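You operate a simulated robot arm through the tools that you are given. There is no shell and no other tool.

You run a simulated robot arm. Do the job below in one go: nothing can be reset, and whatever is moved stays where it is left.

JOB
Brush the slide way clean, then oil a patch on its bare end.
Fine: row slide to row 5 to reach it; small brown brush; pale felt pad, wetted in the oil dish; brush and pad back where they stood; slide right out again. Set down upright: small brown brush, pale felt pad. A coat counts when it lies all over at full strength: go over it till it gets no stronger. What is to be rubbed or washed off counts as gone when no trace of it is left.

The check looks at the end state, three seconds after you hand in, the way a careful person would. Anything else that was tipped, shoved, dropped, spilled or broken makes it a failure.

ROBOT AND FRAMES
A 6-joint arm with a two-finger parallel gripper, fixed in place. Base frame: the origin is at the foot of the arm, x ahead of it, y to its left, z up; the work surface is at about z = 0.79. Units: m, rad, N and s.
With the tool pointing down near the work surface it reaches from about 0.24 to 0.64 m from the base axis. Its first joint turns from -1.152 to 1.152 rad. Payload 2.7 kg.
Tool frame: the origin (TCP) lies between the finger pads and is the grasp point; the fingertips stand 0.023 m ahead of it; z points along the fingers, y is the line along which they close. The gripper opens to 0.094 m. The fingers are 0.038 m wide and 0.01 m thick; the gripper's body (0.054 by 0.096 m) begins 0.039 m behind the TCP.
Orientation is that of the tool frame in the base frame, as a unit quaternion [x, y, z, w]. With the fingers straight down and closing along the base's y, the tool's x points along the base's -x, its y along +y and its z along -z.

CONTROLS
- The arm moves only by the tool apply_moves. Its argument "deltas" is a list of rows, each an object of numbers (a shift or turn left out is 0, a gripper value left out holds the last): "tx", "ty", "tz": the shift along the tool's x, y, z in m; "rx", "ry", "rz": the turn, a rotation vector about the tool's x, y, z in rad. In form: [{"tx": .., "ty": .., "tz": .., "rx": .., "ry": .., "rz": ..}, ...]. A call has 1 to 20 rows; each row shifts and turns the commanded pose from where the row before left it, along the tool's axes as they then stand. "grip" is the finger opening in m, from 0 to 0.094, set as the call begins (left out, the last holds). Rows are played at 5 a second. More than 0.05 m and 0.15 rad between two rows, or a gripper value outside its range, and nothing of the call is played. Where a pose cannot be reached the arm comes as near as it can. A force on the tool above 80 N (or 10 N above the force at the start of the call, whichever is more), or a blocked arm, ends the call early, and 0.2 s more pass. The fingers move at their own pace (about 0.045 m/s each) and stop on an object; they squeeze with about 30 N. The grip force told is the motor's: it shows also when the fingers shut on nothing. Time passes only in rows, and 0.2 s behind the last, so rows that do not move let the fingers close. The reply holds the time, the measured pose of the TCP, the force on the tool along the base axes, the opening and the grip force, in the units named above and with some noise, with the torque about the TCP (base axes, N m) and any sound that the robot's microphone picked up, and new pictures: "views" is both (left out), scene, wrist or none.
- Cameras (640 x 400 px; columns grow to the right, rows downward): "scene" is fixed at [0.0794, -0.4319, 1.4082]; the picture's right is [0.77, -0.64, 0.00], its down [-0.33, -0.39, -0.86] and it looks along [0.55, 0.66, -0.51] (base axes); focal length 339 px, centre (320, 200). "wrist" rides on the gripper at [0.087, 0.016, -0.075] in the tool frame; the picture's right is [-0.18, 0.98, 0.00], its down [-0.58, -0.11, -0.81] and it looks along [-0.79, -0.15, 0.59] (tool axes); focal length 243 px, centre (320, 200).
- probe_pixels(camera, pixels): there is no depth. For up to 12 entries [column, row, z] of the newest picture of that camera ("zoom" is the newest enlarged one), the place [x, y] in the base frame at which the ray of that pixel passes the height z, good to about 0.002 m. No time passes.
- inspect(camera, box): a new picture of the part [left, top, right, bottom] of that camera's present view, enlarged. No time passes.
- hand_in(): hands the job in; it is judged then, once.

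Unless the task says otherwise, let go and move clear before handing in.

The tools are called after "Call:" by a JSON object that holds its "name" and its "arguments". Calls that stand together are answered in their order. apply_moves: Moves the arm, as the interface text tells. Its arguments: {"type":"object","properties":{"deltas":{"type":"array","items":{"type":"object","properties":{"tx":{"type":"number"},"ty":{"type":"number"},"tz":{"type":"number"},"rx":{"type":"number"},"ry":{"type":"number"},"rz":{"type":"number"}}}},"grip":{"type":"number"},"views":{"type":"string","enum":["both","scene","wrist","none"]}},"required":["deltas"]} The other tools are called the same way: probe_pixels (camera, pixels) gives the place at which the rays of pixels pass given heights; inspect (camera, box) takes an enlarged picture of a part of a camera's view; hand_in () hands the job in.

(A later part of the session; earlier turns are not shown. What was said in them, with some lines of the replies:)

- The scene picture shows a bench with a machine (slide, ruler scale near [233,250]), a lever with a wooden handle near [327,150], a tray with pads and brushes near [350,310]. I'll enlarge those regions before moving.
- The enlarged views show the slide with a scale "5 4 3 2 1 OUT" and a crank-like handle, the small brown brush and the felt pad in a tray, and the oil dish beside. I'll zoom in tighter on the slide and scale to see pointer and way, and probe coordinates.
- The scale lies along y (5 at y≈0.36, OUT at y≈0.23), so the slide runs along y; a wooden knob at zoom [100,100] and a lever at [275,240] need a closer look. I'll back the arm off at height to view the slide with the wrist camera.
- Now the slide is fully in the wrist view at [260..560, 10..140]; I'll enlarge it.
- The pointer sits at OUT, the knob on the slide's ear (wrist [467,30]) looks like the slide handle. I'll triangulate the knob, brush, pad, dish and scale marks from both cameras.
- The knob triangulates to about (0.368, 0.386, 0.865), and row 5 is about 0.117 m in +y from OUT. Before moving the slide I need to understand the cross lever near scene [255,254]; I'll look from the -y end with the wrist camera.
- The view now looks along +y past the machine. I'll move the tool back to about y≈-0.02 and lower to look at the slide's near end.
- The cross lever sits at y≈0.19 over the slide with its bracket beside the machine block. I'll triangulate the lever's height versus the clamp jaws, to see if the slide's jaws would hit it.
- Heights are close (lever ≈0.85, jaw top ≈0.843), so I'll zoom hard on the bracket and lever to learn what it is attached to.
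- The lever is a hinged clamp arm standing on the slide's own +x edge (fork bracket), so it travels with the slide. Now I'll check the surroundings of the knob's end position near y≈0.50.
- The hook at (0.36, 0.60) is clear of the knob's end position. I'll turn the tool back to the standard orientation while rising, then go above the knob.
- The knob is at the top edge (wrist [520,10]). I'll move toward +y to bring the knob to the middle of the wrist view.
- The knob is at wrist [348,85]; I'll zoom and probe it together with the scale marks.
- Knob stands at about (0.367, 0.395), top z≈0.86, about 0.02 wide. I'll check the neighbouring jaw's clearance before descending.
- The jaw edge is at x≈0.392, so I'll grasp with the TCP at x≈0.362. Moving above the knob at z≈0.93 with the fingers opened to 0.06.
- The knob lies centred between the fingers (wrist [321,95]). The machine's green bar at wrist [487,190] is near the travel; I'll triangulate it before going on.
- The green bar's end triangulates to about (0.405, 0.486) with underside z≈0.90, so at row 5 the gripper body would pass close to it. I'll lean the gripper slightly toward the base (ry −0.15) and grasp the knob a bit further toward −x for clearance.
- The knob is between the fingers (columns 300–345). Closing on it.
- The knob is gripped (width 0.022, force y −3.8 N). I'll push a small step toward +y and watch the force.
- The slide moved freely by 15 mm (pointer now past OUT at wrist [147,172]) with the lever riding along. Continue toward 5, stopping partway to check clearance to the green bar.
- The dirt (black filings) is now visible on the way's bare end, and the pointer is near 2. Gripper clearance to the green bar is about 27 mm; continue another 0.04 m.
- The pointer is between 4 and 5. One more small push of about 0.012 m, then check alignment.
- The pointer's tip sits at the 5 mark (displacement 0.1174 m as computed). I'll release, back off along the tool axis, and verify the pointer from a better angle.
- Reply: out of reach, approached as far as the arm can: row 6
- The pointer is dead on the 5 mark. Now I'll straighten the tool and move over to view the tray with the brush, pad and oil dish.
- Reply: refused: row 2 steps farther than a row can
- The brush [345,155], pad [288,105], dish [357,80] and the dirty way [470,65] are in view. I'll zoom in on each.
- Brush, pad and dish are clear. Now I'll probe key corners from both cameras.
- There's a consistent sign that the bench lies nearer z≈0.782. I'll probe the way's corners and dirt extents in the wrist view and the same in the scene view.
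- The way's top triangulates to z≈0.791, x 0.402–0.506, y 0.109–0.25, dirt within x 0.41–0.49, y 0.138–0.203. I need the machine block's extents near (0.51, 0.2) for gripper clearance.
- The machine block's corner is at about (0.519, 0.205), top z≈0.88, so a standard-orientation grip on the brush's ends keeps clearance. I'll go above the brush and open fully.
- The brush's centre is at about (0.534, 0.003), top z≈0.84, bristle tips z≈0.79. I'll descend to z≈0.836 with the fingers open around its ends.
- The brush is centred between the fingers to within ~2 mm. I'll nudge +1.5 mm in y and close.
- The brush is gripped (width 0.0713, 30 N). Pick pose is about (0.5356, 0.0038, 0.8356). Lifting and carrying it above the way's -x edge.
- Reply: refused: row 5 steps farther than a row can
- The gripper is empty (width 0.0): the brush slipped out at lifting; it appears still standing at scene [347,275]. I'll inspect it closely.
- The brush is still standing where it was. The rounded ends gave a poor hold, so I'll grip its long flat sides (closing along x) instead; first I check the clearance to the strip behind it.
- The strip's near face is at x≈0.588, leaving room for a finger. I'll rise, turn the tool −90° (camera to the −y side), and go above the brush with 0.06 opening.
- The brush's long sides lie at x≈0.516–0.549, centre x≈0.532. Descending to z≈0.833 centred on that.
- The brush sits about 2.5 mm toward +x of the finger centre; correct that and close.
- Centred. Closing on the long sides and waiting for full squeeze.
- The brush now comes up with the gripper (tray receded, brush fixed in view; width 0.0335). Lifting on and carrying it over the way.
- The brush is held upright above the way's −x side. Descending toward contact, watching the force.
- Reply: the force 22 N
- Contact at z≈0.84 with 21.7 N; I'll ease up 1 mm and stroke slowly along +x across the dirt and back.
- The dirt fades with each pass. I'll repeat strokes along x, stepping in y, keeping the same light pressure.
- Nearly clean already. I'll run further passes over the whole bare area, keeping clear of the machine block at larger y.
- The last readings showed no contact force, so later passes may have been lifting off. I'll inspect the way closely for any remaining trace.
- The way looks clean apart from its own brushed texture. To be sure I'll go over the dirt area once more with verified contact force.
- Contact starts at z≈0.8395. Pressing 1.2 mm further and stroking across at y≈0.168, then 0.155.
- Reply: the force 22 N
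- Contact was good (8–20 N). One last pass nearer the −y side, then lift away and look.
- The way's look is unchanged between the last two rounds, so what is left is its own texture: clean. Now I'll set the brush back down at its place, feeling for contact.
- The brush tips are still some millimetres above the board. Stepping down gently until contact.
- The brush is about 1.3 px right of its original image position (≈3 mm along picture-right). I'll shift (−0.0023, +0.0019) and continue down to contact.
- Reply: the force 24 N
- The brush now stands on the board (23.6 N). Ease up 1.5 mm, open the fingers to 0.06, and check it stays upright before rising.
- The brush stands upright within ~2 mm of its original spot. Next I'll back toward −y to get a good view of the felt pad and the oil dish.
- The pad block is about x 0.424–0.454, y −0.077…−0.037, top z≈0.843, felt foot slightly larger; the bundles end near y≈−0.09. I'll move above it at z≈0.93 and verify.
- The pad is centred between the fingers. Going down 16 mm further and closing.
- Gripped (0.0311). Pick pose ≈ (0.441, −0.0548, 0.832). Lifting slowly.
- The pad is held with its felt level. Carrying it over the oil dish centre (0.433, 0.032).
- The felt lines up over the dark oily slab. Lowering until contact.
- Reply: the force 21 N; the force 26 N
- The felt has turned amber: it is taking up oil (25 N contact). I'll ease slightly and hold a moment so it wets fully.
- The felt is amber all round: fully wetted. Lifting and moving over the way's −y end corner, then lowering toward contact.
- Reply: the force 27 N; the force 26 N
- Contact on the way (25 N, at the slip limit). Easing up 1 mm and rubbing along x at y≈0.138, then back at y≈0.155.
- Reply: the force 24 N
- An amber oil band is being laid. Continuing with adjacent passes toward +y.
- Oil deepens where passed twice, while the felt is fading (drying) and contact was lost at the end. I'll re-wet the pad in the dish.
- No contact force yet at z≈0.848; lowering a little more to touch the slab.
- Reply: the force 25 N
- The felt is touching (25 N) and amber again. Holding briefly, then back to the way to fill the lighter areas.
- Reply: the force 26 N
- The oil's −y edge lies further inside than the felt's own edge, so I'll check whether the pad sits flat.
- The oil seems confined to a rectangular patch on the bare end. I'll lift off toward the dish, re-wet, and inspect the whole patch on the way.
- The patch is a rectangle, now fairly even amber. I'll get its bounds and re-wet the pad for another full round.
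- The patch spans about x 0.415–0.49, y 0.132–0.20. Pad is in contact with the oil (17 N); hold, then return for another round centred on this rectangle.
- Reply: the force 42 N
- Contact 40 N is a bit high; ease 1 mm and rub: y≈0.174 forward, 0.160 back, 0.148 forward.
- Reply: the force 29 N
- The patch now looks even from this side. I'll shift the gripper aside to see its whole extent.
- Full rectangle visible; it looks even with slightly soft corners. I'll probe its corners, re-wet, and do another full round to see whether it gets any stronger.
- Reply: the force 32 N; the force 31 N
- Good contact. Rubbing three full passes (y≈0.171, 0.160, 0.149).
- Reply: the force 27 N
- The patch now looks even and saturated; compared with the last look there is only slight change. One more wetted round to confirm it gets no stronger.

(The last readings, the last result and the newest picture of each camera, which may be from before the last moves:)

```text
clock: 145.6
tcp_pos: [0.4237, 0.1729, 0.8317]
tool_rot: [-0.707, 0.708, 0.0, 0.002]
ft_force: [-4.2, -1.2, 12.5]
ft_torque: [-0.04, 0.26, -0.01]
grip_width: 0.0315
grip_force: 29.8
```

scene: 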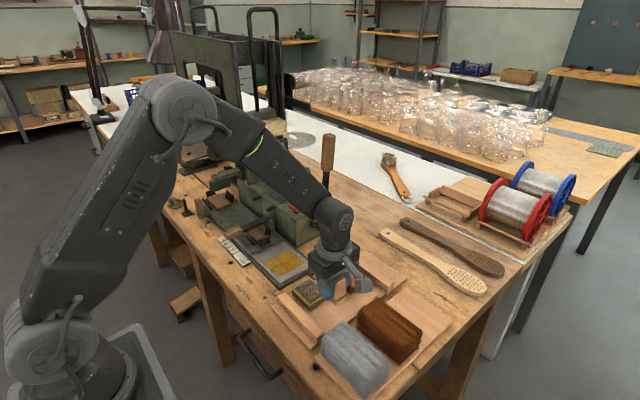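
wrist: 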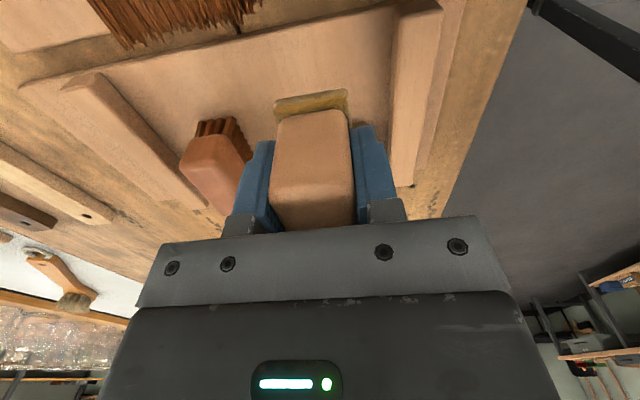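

Call:
{"name": "apply_moves", "arguments": {"deltas": [{"tz": 0.0003}, {"ty": -0.012}, {"ty": -0.012}, {"ty": -0.012}, {"ty": -0.012}, {"ty": -0.012}, {"tx": 0.011}, {"ty": 0.012}, {"ty": 0.012}, {"ty": 0.012}, {"ty": 0.012}, {"ty": 0.012}, {"tx": 0.012}, {"ty": -0.012}, {"ty": -0.012}, {"ty": -0.012}, {"ty": -0.012}, {"ty": -0.012}, {}], "views": "none"}}

Call:
{"name": "apply_moves", "arguments": {"deltas": [{"tz": -0.01}, {"tz": -0.02}, {"tz": -0.03}, {"tx": 0.036, "ty": 0.009}, {"tx": 0.036, "ty": 0.009}, {"tx": 0.036, "ty": 0.009}, {"tx": 0.036, "ty": 0.009}, {"tx": 0.036, "ty": 0.008}, {"tx": 0.024}, {}], "views": "both"}}

Call:
{"name": "inspect", "arguments": {"camera": "scene", "box": [255, 237, 315, 282]}}

Call:
{"name": "inspect", "arguments": {"camera": "scene", "box": [290, 265, 390, 335]}}

```text
clock: 149.6
tcp_pos: [0.4839, 0.1478, 0.8326]
tool_rot: [0.707, -0.707, 0.001, -0.002]
ft_force: [-7.3, 0.4, 22.5]
ft_torque: [-0.05, 0.25, -0.03]
grip_width: 0.0311
grip_force: 30.4
```

```text
clock: 151.8
tcp_pos: [0.4372, -0.0565, 0.8908]
tool_rot: [-0.707, 0.707, 0.0, 0.001]
ft_force: [-0.9, 0.0, -0.7]
ft_torque: [0.0, 0.03, 0.01]
grip_width: 0.0314
grip_force: 30.0
```

scene: 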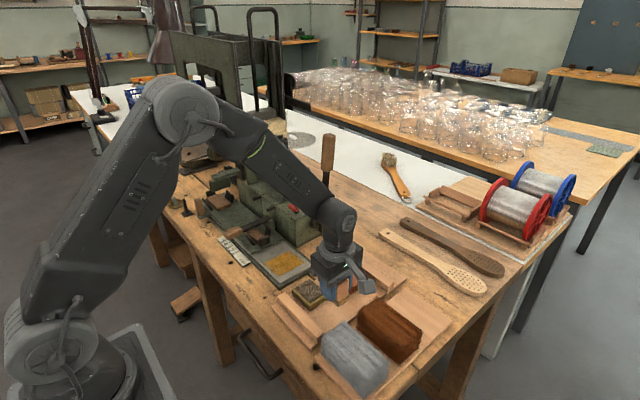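
wrist: 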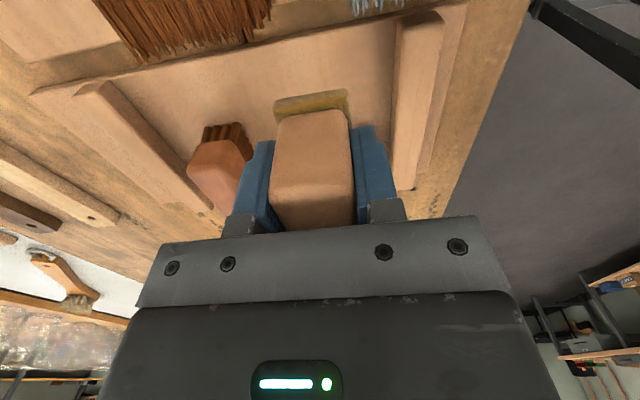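

```text
8.89 times, centred on (285, 260) of scene
```

zoom: 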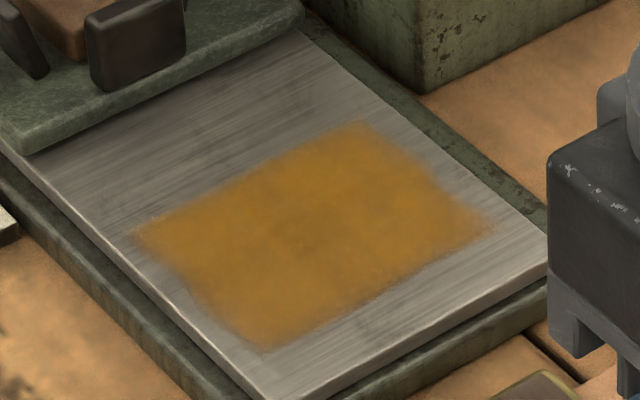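

```text
5.71 times, centred on (340, 300) of scene
```

zoom: 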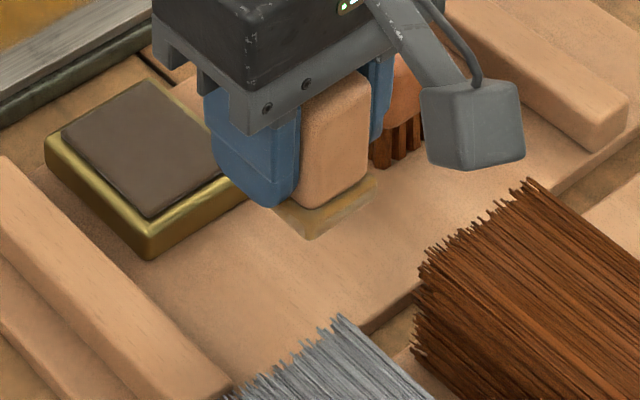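

The patch did not change with this last round: full strength. Now returning the pad to its place: aligning over the pick position and lowering.

Call:
{"name": "apply_moves", "arguments": {"deltas": [{"ty": -0.003, "tx": -0.0012, "tz": 0.02}, {"tz": 0.02}, {"tz": 0.016}, {}], "views": "both"}}

Call:
{"name": "inspect", "arguments": {"camera": "scene", "box": [285, 270, 365, 330]}}

```text
clock: 152.8
tcp_pos: [0.4424, -0.0537, 0.8355]
tool_rot: [-0.707, 0.707, 0.0, 0.002]
ft_force: [-0.1, -0.5, 0.1]
ft_torque: [0.0, -0.02, 0.0]
grip_width: 0.0315
grip_force: 30.3
```

scene: 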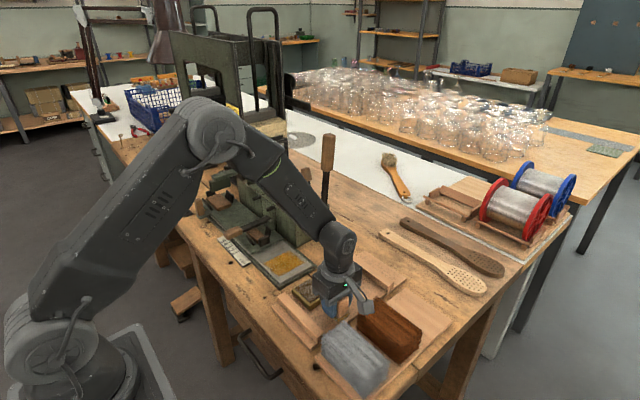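
wrist: 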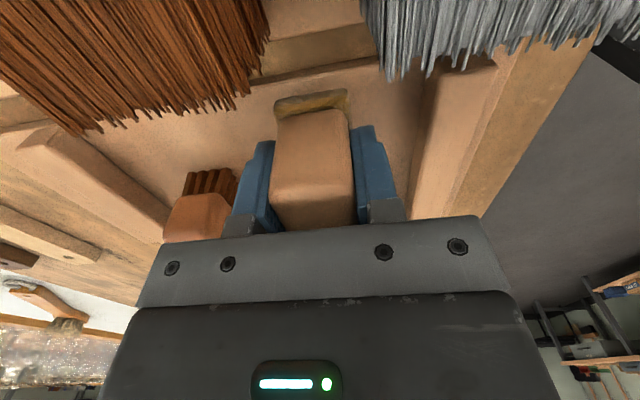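

```text
6.67 times, centred on (325, 300) of scene
```

zoom: 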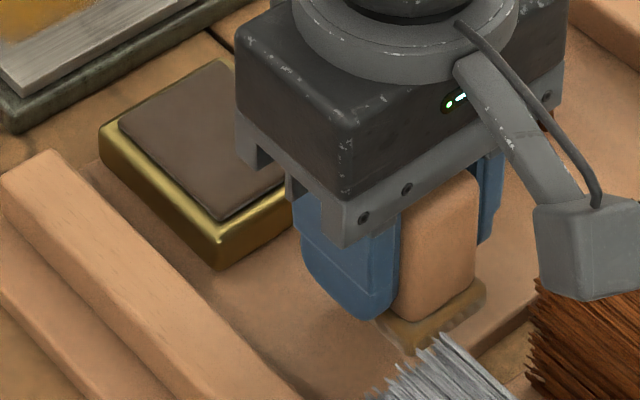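

Call:
{"name": "apply_moves", "arguments": {"deltas": [{"ty": 0.0017, "tx": -0.0005, "tz": 0.005}, {"tz": 0.004}, {}], "views": "none"}}

Call:
{"name": "inspect", "arguments": {"camera": "scene", "box": [285, 270, 365, 330]}}

```text
clock: 153.6
tcp_pos: [0.4401, -0.0528, 0.8264]
tool_rot: [-0.707, 0.707, -0.001, 0.001]
ft_force: [-0.7, 0.1, -0.4]
ft_torque: [-0.03, 0.0, 0.01]
grip_width: 0.0314
grip_force: 30.1
```

```text
6.67 times, centred on (325, 300) of scene
```

zoom: 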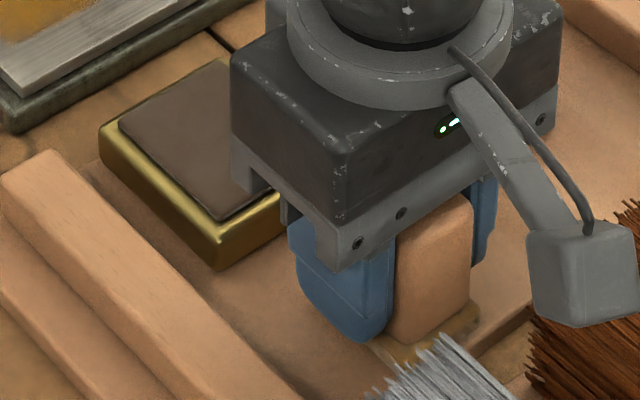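

Alignment with the original image position is within about 1 px. Stepping down to contact.

Call:
{"name": "apply_moves", "arguments": {"deltas": [{"tz": 0.0012}, {"tz": 0.0012}, {}], "views": "none"}}

Call:
{"name": "apply_moves", "arguments": {"deltas": [{"tz": 0.001}, {}], "views": "none"}}

```text
clock: 154.4
tcp_pos: [0.4418, -0.0525, 0.8243]
tool_rot: [0.707, -0.707, 0.001, -0.001]
ft_force: [0.5, 0.5, -0.7]
ft_torque: [-0.01, 0.04, -0.01]
grip_width: 0.0315
grip_force: 30.2
```

```text
clock: 155.0
tcp_pos: [0.4418, -0.0514, 0.8239]
tool_rot: [0.708, -0.707, 0.001, 0.0]
ft_force: [-6.4, 0.0, 17.0]
ft_torque: [-0.03, 0.32, -0.05]
grip_width: 0.0312
grip_force: 30.0
```

Call:
{"name": "inspect", "arguments": {"camera": "scene", "box": [285, 270, 365, 330]}}

Call:
{"name": "apply_moves", "arguments": {"deltas": [{"tz": -0.0015}, {"tx": 0.002}, {"tz": 0.0015}, {}], "views": "wrist"}}

Call:
{"name": "inspect", "arguments": {"camera": "scene", "box": [285, 270, 365, 330]}}

```text
6.67 times, centred on (325, 300) of scene
```

zoom: 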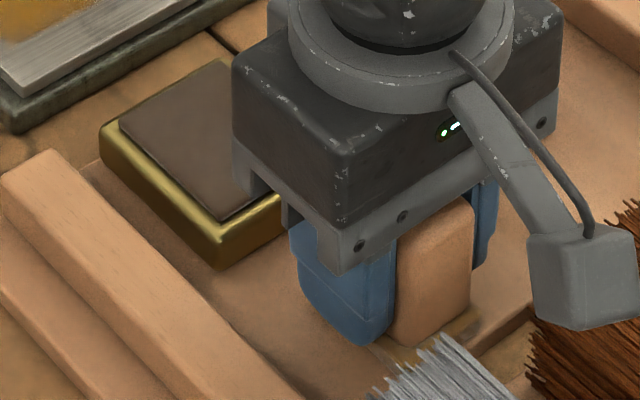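

```text
clock: 156.0
tcp_pos: [0.4419, -0.0538, 0.8233]
tool_rot: [-0.707, 0.707, -0.001, 0.001]
ft_force: [-5.0, 9.3, 23.1]
ft_torque: [0.18, 0.31, -0.06]
grip_width: 0.0314
grip_force: 29.8
```

wrist: 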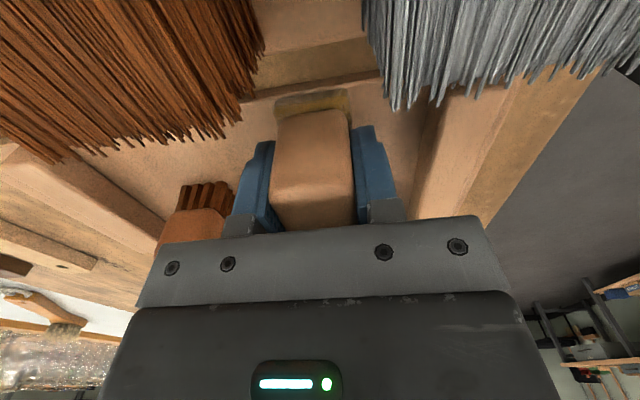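

```text
6.67 times, centred on (325, 300) of scene
```

zoom: 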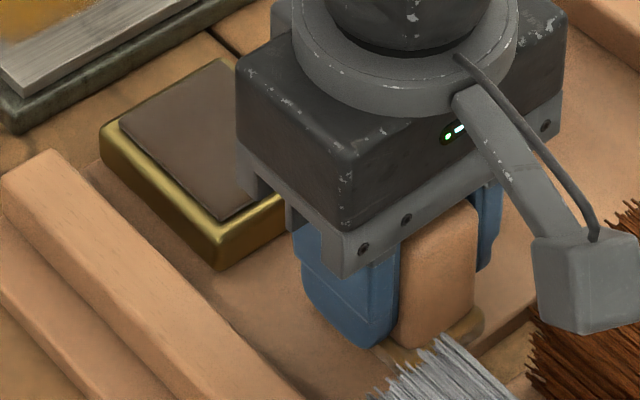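

Call:
{"name": "apply_moves", "arguments": {"deltas": [{"tz": -0.0018}, {"ty": 0.0015, "tx": -0.0005}, {"tz": 0.0012}, {}], "views": "none"}}

Call:
{"name": "apply_moves", "arguments": {"deltas": [{}, {}, {}], "grip": 0.05, "views": "wrist"}}

Call:
{"name": "inspect", "arguments": {"camera": "scene", "box": [285, 270, 365, 330]}}

```text
clock: 157.0
tcp_pos: [0.44, -0.055, 0.8231]
tool_rot: [0.708, -0.707, 0.001, -0.001]
ft_force: [-2.5, -7.3, 18.3]
ft_torque: [-0.28, 0.11, 0.03]
grip_width: 0.0315
grip_force: 29.6
```

```text
clock: 157.8
tcp_pos: [0.439, -0.0548, 0.8225]
tool_rot: [-0.707, 0.707, 0.0, 0.001]
ft_force: [1.3, 0.2, -0.9]
ft_torque: [-0.01, 0.01, 0.0]
grip_width: 0.0499
grip_force: 0.1
```

wrist: 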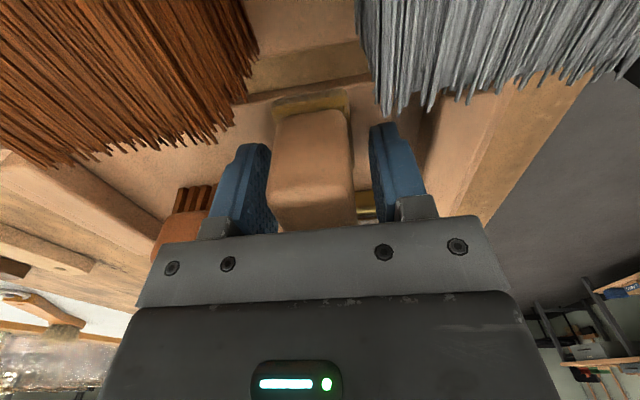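

```text
6.67 times, centred on (325, 300) of scene
```

zoom: 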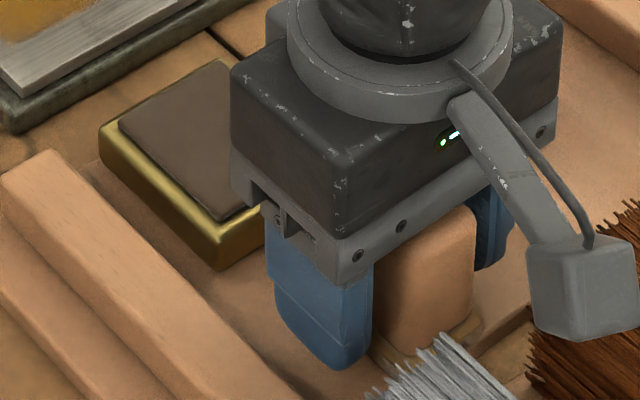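

Released, pad standing. Rising straight up and checking it.

Call:
{"name": "apply_moves", "arguments": {"deltas": [{"tz": -0.01}, {"tz": -0.02}, {"tz": -0.04}, {"tz": -0.04}, {"tz": -0.03}, {}], "views": "both"}}

Call:
{"name": "inspect", "arguments": {"camera": "scene", "box": [285, 270, 365, 330]}}

Call:
{"name": "inspect", "arguments": {"camera": "scene", "box": [320, 240, 400, 300]}}

```text
clock: 159.2
tcp_pos: [0.4395, -0.0538, 0.9642]
tool_rot: [0.708, -0.707, 0.0, -0.001]
ft_force: [-0.2, 0.0, 0.1]
ft_torque: [0.0, -0.01, -0.04]
grip_width: 0.0502
grip_force: 0.0
```

scene: 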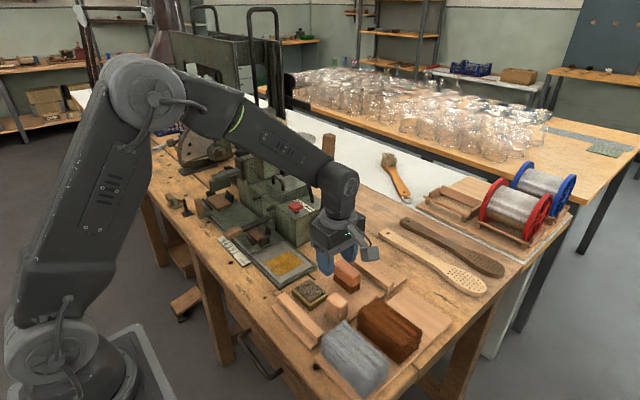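
wrist: 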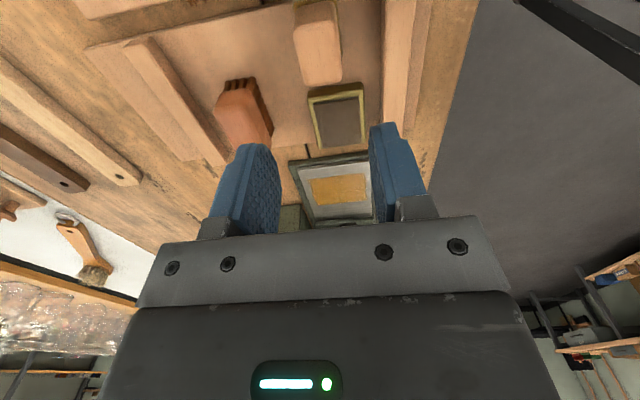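

```text
6.67 times, centred on (325, 300) of scene
```

zoom: 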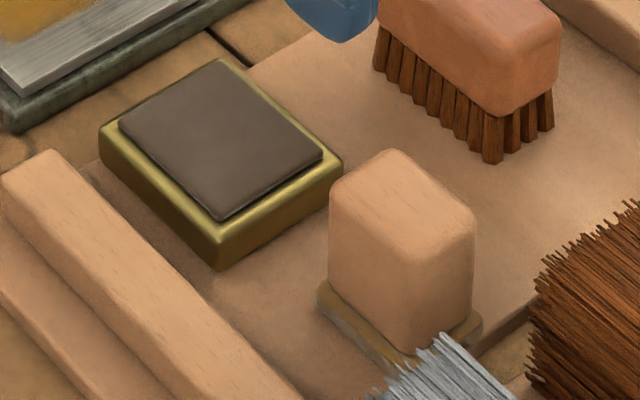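

```text
6.67 times, centred on (360, 270) of scene
```

zoom: 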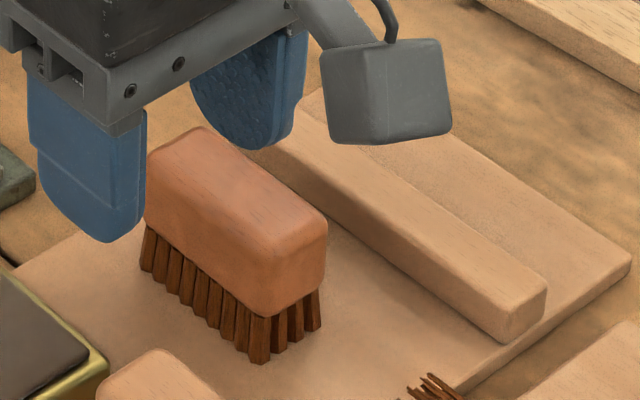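

Pad and brush stand upright at their original spots. A look at the oil patch from this camera, then I'll return to the slide knob.

Call:
{"name": "inspect", "arguments": {"camera": "wrist", "box": [275, 145, 385, 230]}}

Call:
{"name": "inspect", "arguments": {"camera": "scene", "box": [260, 243, 310, 280]}}

```text
4.71 times, centred on (330, 188) of wrist
```

zoom: 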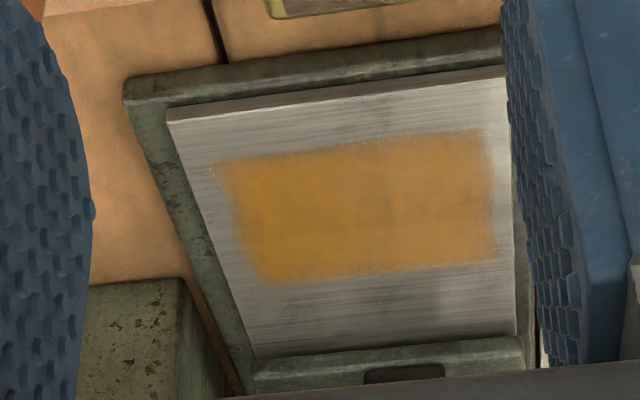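

```text
10.81 times, centred on (285, 262) of scene
```

zoom: 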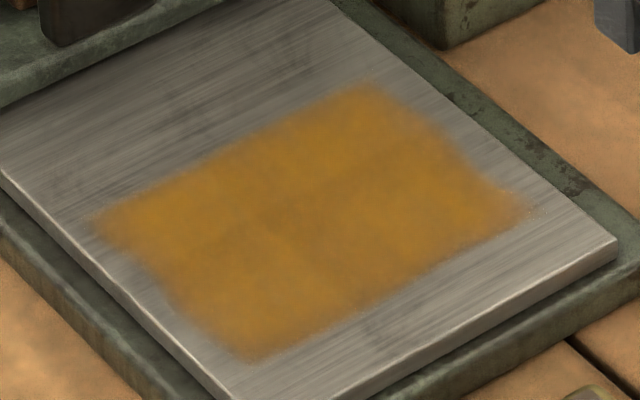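

Call:
{"name": "inspect", "arguments": {"camera": "scene", "box": [262, 248, 292, 270]}}

Call:
{"name": "inspect", "arguments": {"camera": "scene", "box": [280, 248, 310, 270]}}

Call:
{"name": "inspect", "arguments": {"camera": "scene", "box": [268, 258, 298, 280]}}

```text
16.00 times, centred on (277, 259) of scene
```

zoom: 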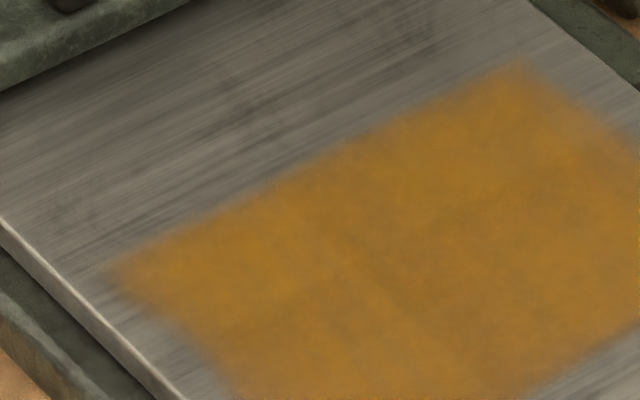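

```text
16.00 times, centred on (295, 259) of scene
```

zoom: 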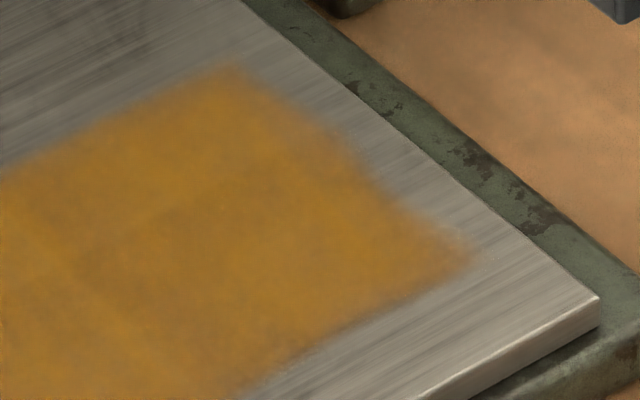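

```text
16.00 times, centred on (283, 269) of scene
```

zoom: 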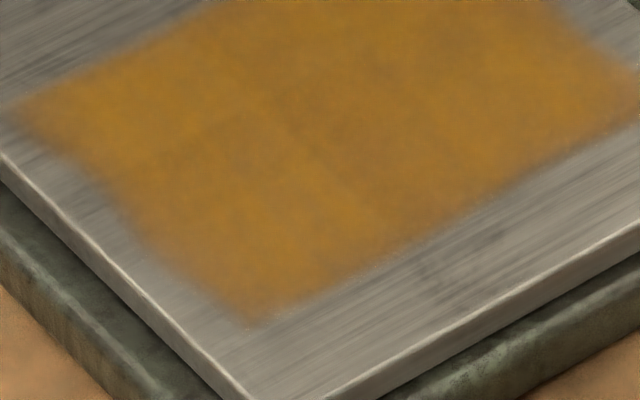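

The coat looks even right to its edges. Now for the slide: rise, turn the tool back to standard orientation and move toward the knob.

Call:
{"name": "apply_moves", "arguments": {"deltas": [{"tz": -0.045}, {"tz": -0.045}, {"rz": 0.1428}, {"rz": 0.1428}, {"rz": 0.1428}, {"rz": 0.1428}, {"rz": 0.1428}, {"rz": 0.1428}, {"rz": 0.1428}, {"rz": 0.1428}, {"rz": 0.1428}, {"rz": 0.1428}, {"rz": 0.1428}, {}], "grip": 0.05, "views": "none"}}

Call:
{"name": "apply_moves", "arguments": {"deltas": [{"ty": 0.045, "tx": 0.01}, {"ty": 0.045, "tx": 0.01}, {"ty": 0.045, "tx": 0.01}, {"ty": 0.045, "tx": 0.01}, {"ty": 0.045, "tx": 0.01}, {"ty": 0.045, "tx": 0.01}, {"ty": 0.045, "tx": 0.01}, {"ty": 0.045, "tx": 0.01}, {"ty": 0.045, "tx": 0.01}, {"ty": 0.045, "tx": 0.01}, {}], "views": "both"}}

```text
clock: 162.2
tcp_pos: [0.4405, -0.0545, 1.0531]
tool_rot: [0.0, 1.0, 0.001, 0.002]
ft_force: [0.4, -0.3, 0.0]
ft_torque: [0.04, -0.02, -0.02]
grip_width: 0.0499
grip_force: 0.0
```

```text
clock: 164.6
tcp_pos: [0.3397, 0.3976, 1.0532]
tool_rot: [0.0, 1.0, 0.001, 0.001]
ft_force: [-0.6, -0.3, 0.5]
ft_torque: [0.0, 0.02, 0.01]
grip_width: 0.05
grip_force: 0.1
```

scene: 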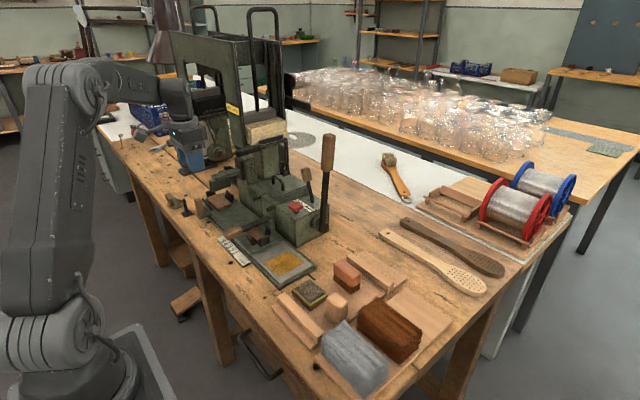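
wrist: 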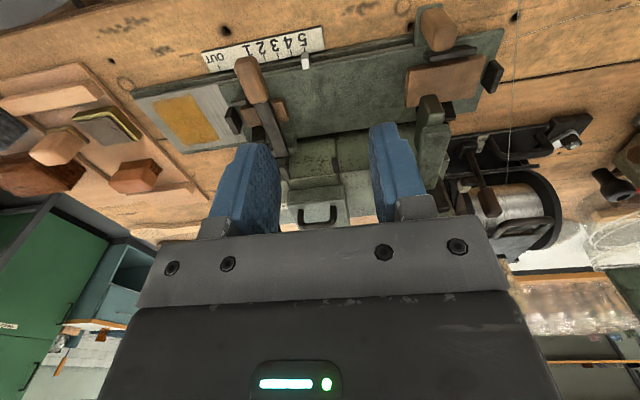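

The knob is at wrist [437,30], the green bar's end near [432,100]. I'll tilt as before and go above the knob's row-5 position.

Call:
{"name": "apply_moves", "arguments": {"deltas": [{"ry": -0.15}, {"ty": 0.0384}, {"ty": 0.0384}, {"ty": 0.0384}, {"tx": 0.00464, "tz": 0.0308}, {"tx": 0.00464, "tz": 0.0308}, {"tx": 0.00464, "tz": 0.0308}, {}], "views": "both"}}

Call:
{"name": "inspect", "arguments": {"camera": "wrist", "box": [240, 60, 440, 220]}}

```text
clock: 166.4
tcp_pos: [0.3428, 0.5096, 0.9601]
tool_rot: [0.0, 0.997, 0.0, 0.076]
ft_force: [0.1, -0.7, -0.7]
ft_torque: [0.01, -0.01, 0.01]
grip_width: 0.05
grip_force: 0.2
```

scene: 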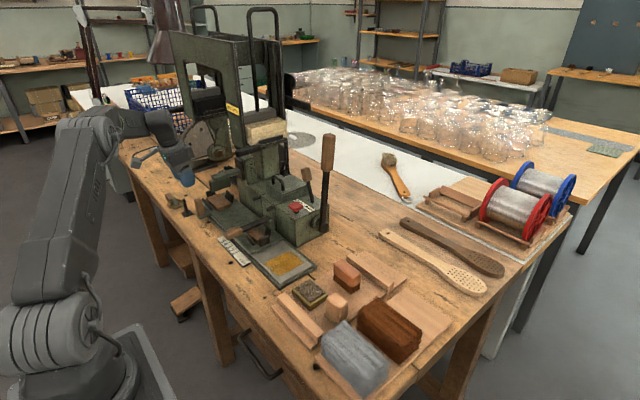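
wrist: 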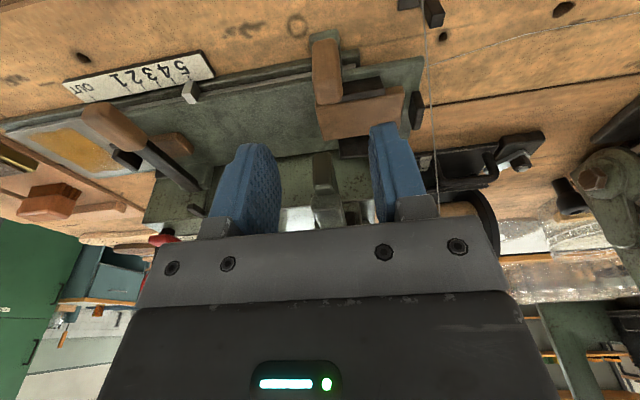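

```text
2.50 times, centred on (340, 140) of wrist
```

zoom: 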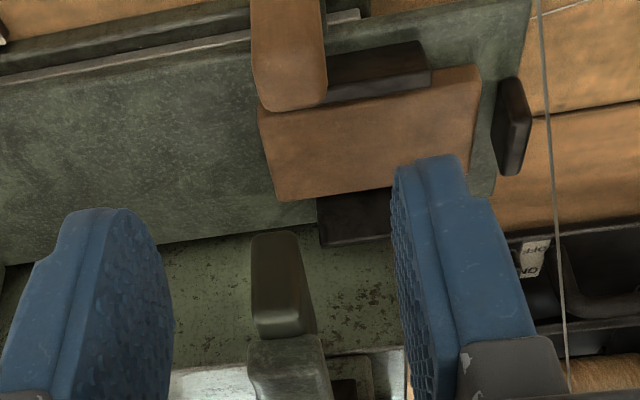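

The knob is centred between the fingers (zoom [290,85]). Descending along the tool axis to grasp height.

Call:
{"name": "apply_moves", "arguments": {"deltas": [{"tz": 0.04}, {"tz": 0.04}, {"tz": 0.03}, {}], "views": "both"}}

Call:
{"name": "inspect", "arguments": {"camera": "wrist", "box": [220, 90, 440, 240]}}

```text
clock: 167.4
tcp_pos: [0.3582, 0.5099, 0.8519]
tool_rot: [-0.001, 0.997, 0.001, 0.076]
ft_force: [-0.4, -0.9, -0.8]
ft_torque: [0.01, 0.0, -0.02]
grip_width: 0.05
grip_force: 0.1
```

scene: 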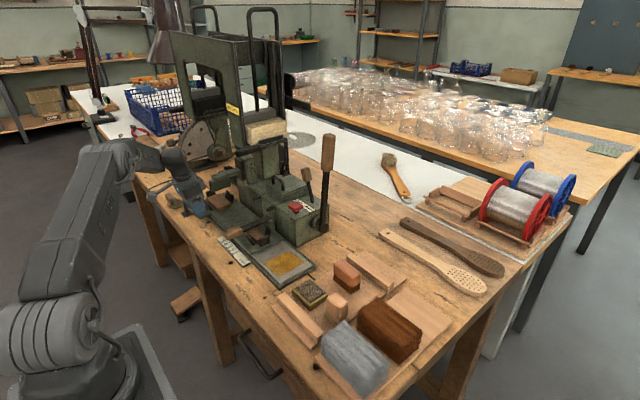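
wrist: 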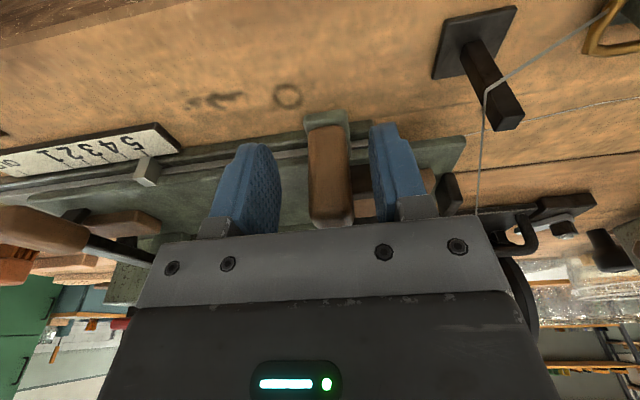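

```text
2.67 times, centred on (330, 165) of wrist
```

zoom: 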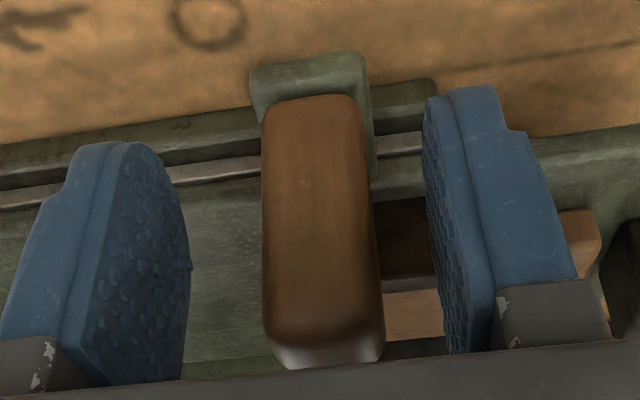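

The knob is between the fingers, ~2 mm toward +y. Adjust and close.

Call:
{"name": "apply_moves", "arguments": {"deltas": [{"ty": 0.002}, {}], "views": "none"}}

Call:
{"name": "apply_moves", "arguments": {"deltas": [{}, {}, {}, {}], "grip": 0.0, "views": "wrist"}}

```text
clock: 168.0
tcp_pos: [0.3565, 0.5135, 0.8518]
tool_rot: [0.0, 0.997, 0.001, 0.076]
ft_force: [-0.5, 0.1, -0.1]
ft_torque: [-0.01, -0.01, -0.01]
grip_width: 0.0498
grip_force: 0.1
```

```text
clock: 169.0
tcp_pos: [0.3576, 0.513, 0.8509]
tool_rot: [0.0, 0.997, 0.0, 0.076]
ft_force: [1.3, 3.4, -1.8]
ft_torque: [-0.28, -0.25, 0.01]
grip_width: 0.0219
grip_force: 44.6
```

wrist: 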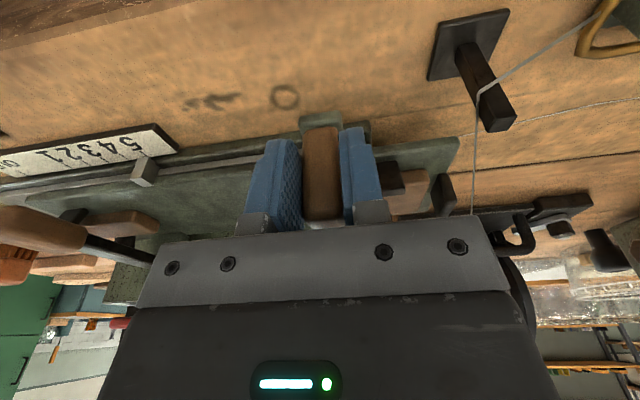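

Knob gripped (0.0219). Pulling the slide back toward OUT in small steps.

Call:
{"name": "apply_moves", "arguments": {"deltas": [{"ty": -0.01}, {"ty": -0.01}, {"ty": -0.01}, {"ty": -0.01}, {"ty": -0.01}, {"ty": -0.01}, {"ty": -0.01}, {"ty": -0.01}, {"ty": -0.01}, {"ty": -0.01}, {}], "views": "both"}}

Call:
{"name": "inspect", "arguments": {"camera": "wrist", "box": [60, 100, 240, 210]}}

```text
clock: 171.4
tcp_pos: [0.3567, 0.4128, 0.8527]
tool_rot: [0.0, 0.997, 0.0, 0.075]
ft_force: [25.0, 0.3, -13.3]
ft_torque: [-0.37, -0.8, 0.33]
grip_width: 0.0217
grip_force: 44.9
```

scene: 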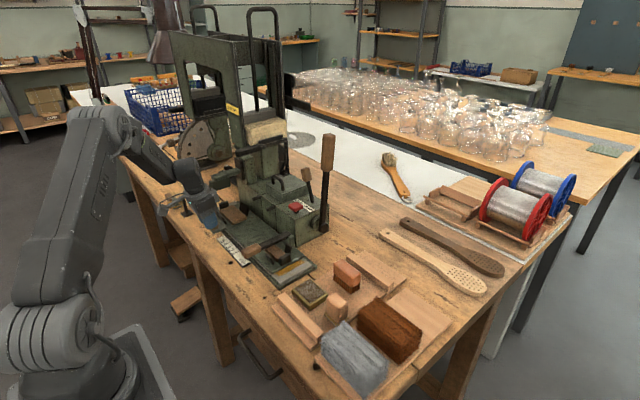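
wrist: 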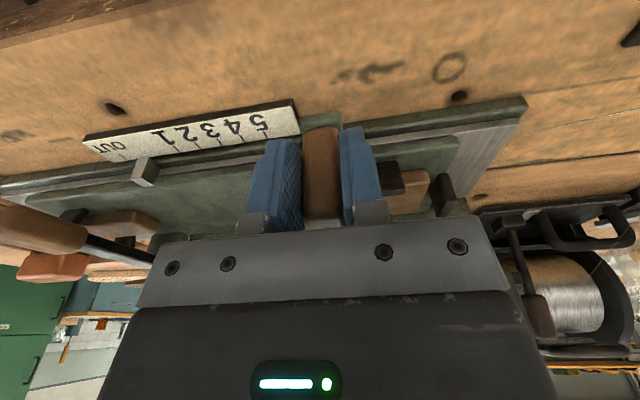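

```text
3.56 times, centred on (150, 155) of wrist
```

zoom: 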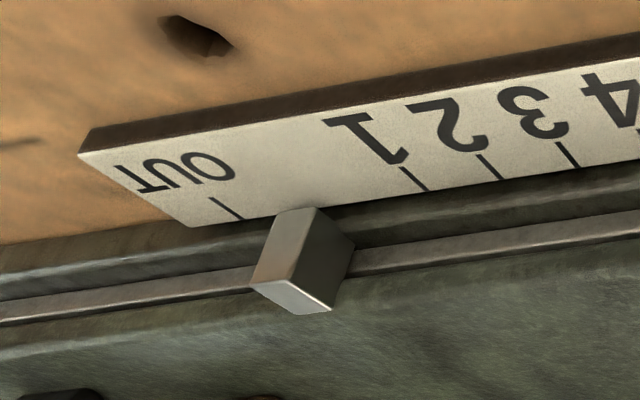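

About 17 mm remain to OUT. I'll relieve the small side load and continue gently.

Call:
{"name": "apply_moves", "arguments": {"deltas": [{"tx": -0.0008, "tz": 0.0004}, {"ty": -0.006}, {"ty": -0.006}, {}], "views": "wrist"}}

Call:
{"name": "inspect", "arguments": {"camera": "wrist", "box": [60, 100, 240, 210]}}

```text
clock: 172.4
tcp_pos: [0.3564, 0.4006, 0.8513]
tool_rot: [-0.001, 0.997, 0.001, 0.076]
ft_force: [7.8, -1.5, 0.9]
ft_torque: [-0.63, -0.6, 0.02]
grip_width: 0.0222
grip_force: 45.0
```

wrist: 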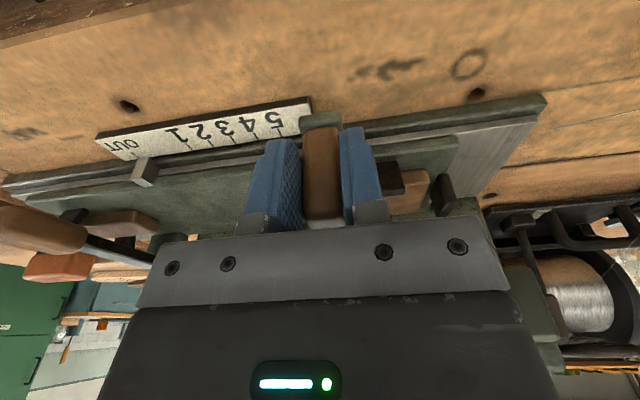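

```text
3.56 times, centred on (150, 155) of wrist
```

zoom: 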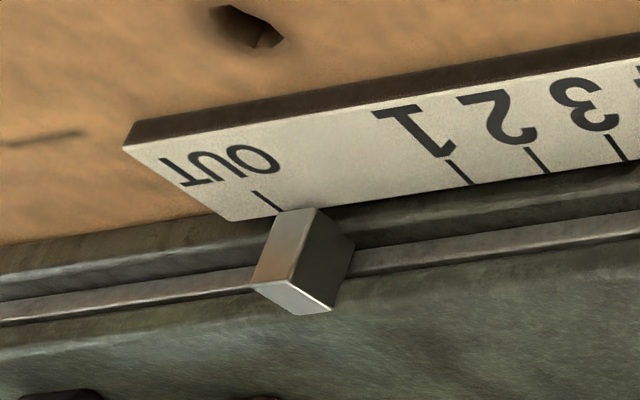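

About 5 mm to go. Two more small pulls, watching for the stop.

Call:
{"name": "apply_moves", "arguments": {"deltas": [{"ty": -0.003}, {"ty": -0.002}, {}], "views": "wrist"}}

Call:
{"name": "inspect", "arguments": {"camera": "wrist", "box": [60, 100, 240, 210]}}

```text
clock: 173.2
tcp_pos: [0.3569, 0.3966, 0.852]
tool_rot: [0.0, 0.997, -0.001, 0.076]
ft_force: [-3.2, -5.2, 10.8]
ft_torque: [-0.56, -0.15, 0.12]
grip_width: 0.0219
grip_force: 45.2
```

wrist: 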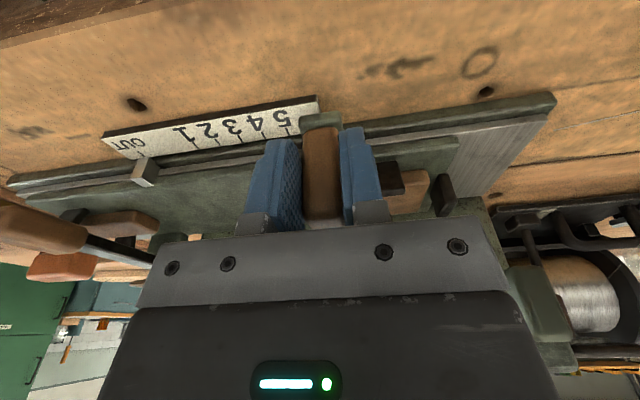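

```text
3.56 times, centred on (150, 155) of wrist
```

zoom: 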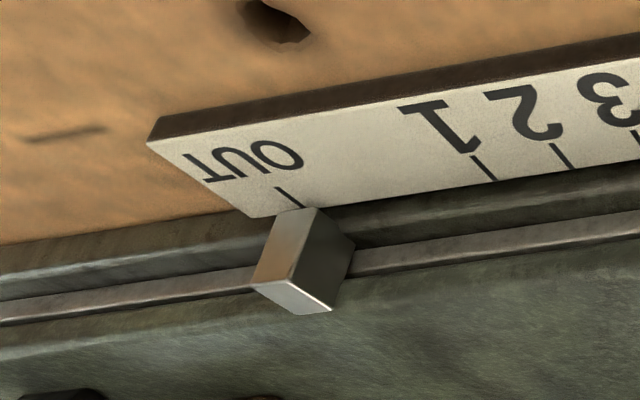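

The view matches the initial one at OUT to within ~1 mm. One more tiny pull to seat it.

Call:
{"name": "apply_moves", "arguments": {"deltas": [{"ty": -0.0012}, {}], "views": "none"}}

Call:
{"name": "apply_moves", "arguments": {"deltas": [{"ty": -0.001}, {}], "views": "wrist"}}

Call:
{"name": "inspect", "arguments": {"camera": "wrist", "box": [60, 100, 240, 210]}}

```text
clock: 173.8
tcp_pos: [0.357, 0.3949, 0.8522]
tool_rot: [0.0, 0.997, 0.0, 0.075]
ft_force: [-5.5, -1.2, 13.6]
ft_torque: [-0.89, 1.18, 0.08]
grip_width: 0.0219
grip_force: 44.9
```

```text
clock: 174.4
tcp_pos: [0.3572, 0.3942, 0.8518]
tool_rot: [0.0, 0.997, 0.002, 0.075]
ft_force: [-8.1, 9.1, 11.4]
ft_torque: [-1.08, 0.96, -0.14]
grip_width: 0.0215
grip_force: 45.5
```

wrist: 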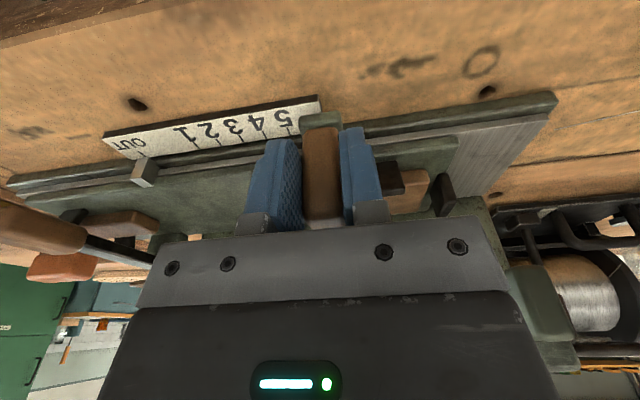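

```text
3.56 times, centred on (150, 155) of wrist
```

zoom: 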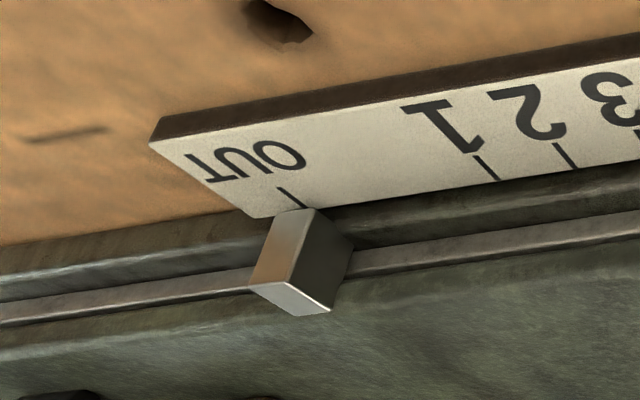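

The slide no longer moves and the force reversed (+9 N): it is against its OUT stop. Releasing and backing off up along the tool axis.

Call:
{"name": "apply_moves", "arguments": {"deltas": [{}, {}, {}, {"tz": -0.03}, {"tz": -0.04}, {"tz": -0.04}, {"tz": -0.04}, {}], "grip": 0.05, "views": "both"}}

Call:
{"name": "inspect", "arguments": {"camera": "scene", "box": [205, 200, 325, 290]}}

Call:
{"name": "inspect", "arguments": {"camera": "wrist", "box": [160, 40, 340, 150]}}

```text
clock: 176.2
tcp_pos: [0.3338, 0.3944, 1.0001]
tool_rot: [-0.001, 0.997, 0.0, 0.076]
ft_force: [0.0, 1.1, -0.6]
ft_torque: [-0.03, -0.02, 0.0]
grip_width: 0.05
grip_force: 0.0
```

scene: 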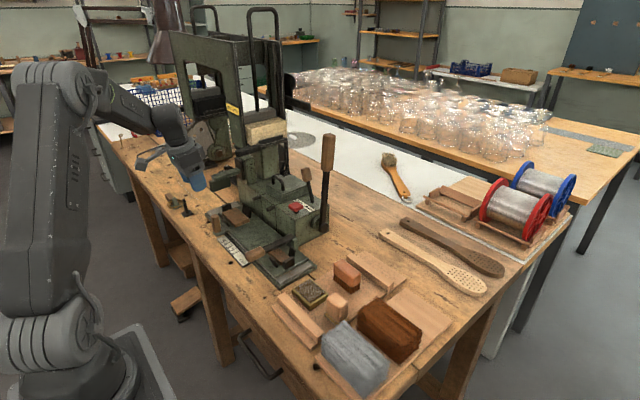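
wrist: 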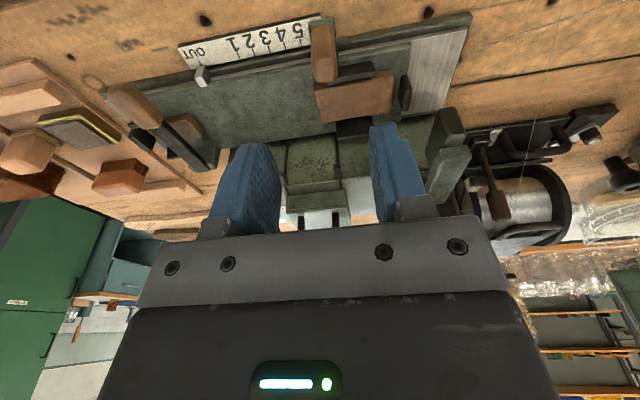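

```text
4.44 times, centred on (265, 245) of scene
```

zoom: 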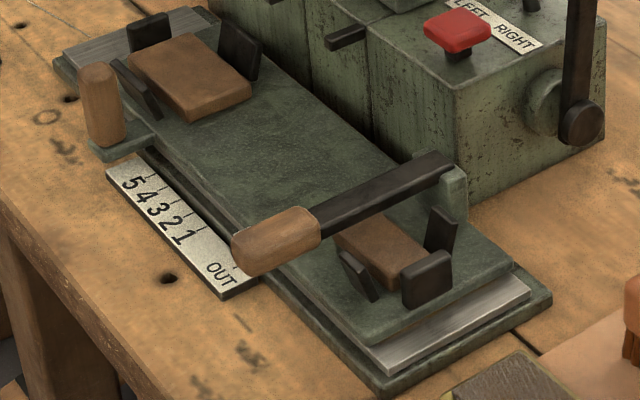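

```text
3.56 times, centred on (250, 95) of wrist
```

zoom: 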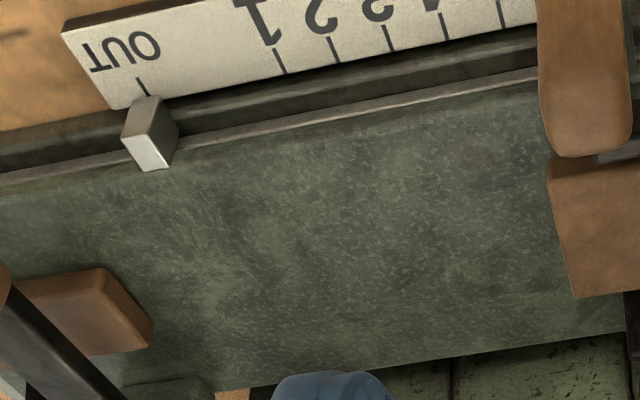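

The slide's picture is identical to the starting one (pointer at OUT). A last check of the tray before handing in.

Call:
{"name": "inspect", "arguments": {"camera": "scene", "box": [260, 240, 460, 400]}}

Call:
{"name": "inspect", "arguments": {"camera": "scene", "box": [290, 250, 390, 325]}}

```text
2.50 times, centred on (360, 320) of scene
```

zoom: 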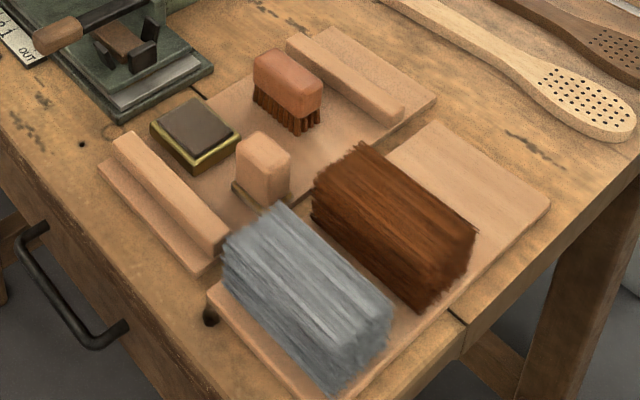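

```text
5.33 times, centred on (340, 288) of scene
```

zoom: 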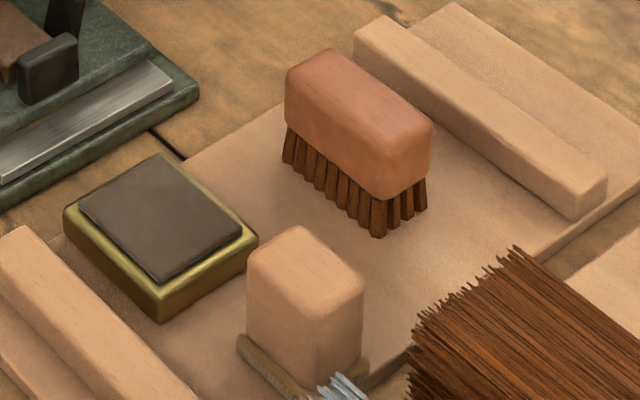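

Brush and pad stand upright in their original places (within about 3 mm). The dish and bundles are undisturbed, the slide is fully out and the gripper is clear, so I'm handing in.

Call:
{"name": "hand_in", "arguments": {}}

```text
The job is handed in.
```

The job is handed in. The slide way is brushed clean, its bare end carries an even oil patch, and the slide is back at OUT.

- **Brushing:** I moved the row slide to row 5 and brushed the bare end until the filings were gone. What still shows is the steel's own grain, which looked the same before and after the last brushing round.
- **Oil:** I wetted the felt pad five times and rubbed the patch until a further round made no visible difference. It is a rectangle of about 8 by 7 cm. I judged full strength by eye from the pictures.
- **Putting back:** The brush and pad both stand upright within about 3 mm of where they started. On my first try at lifting the brush it slipped out of the gripper. It stayed standing and shifted about 2 mm, so I gripped it by its long sides instead.
- **Slide:** I pulled it back until it met its stop. The pointer is on OUT, and the view of the slide matches the starting picture.

The oil dish, the bundles and the rest of the tray look undisturbed.
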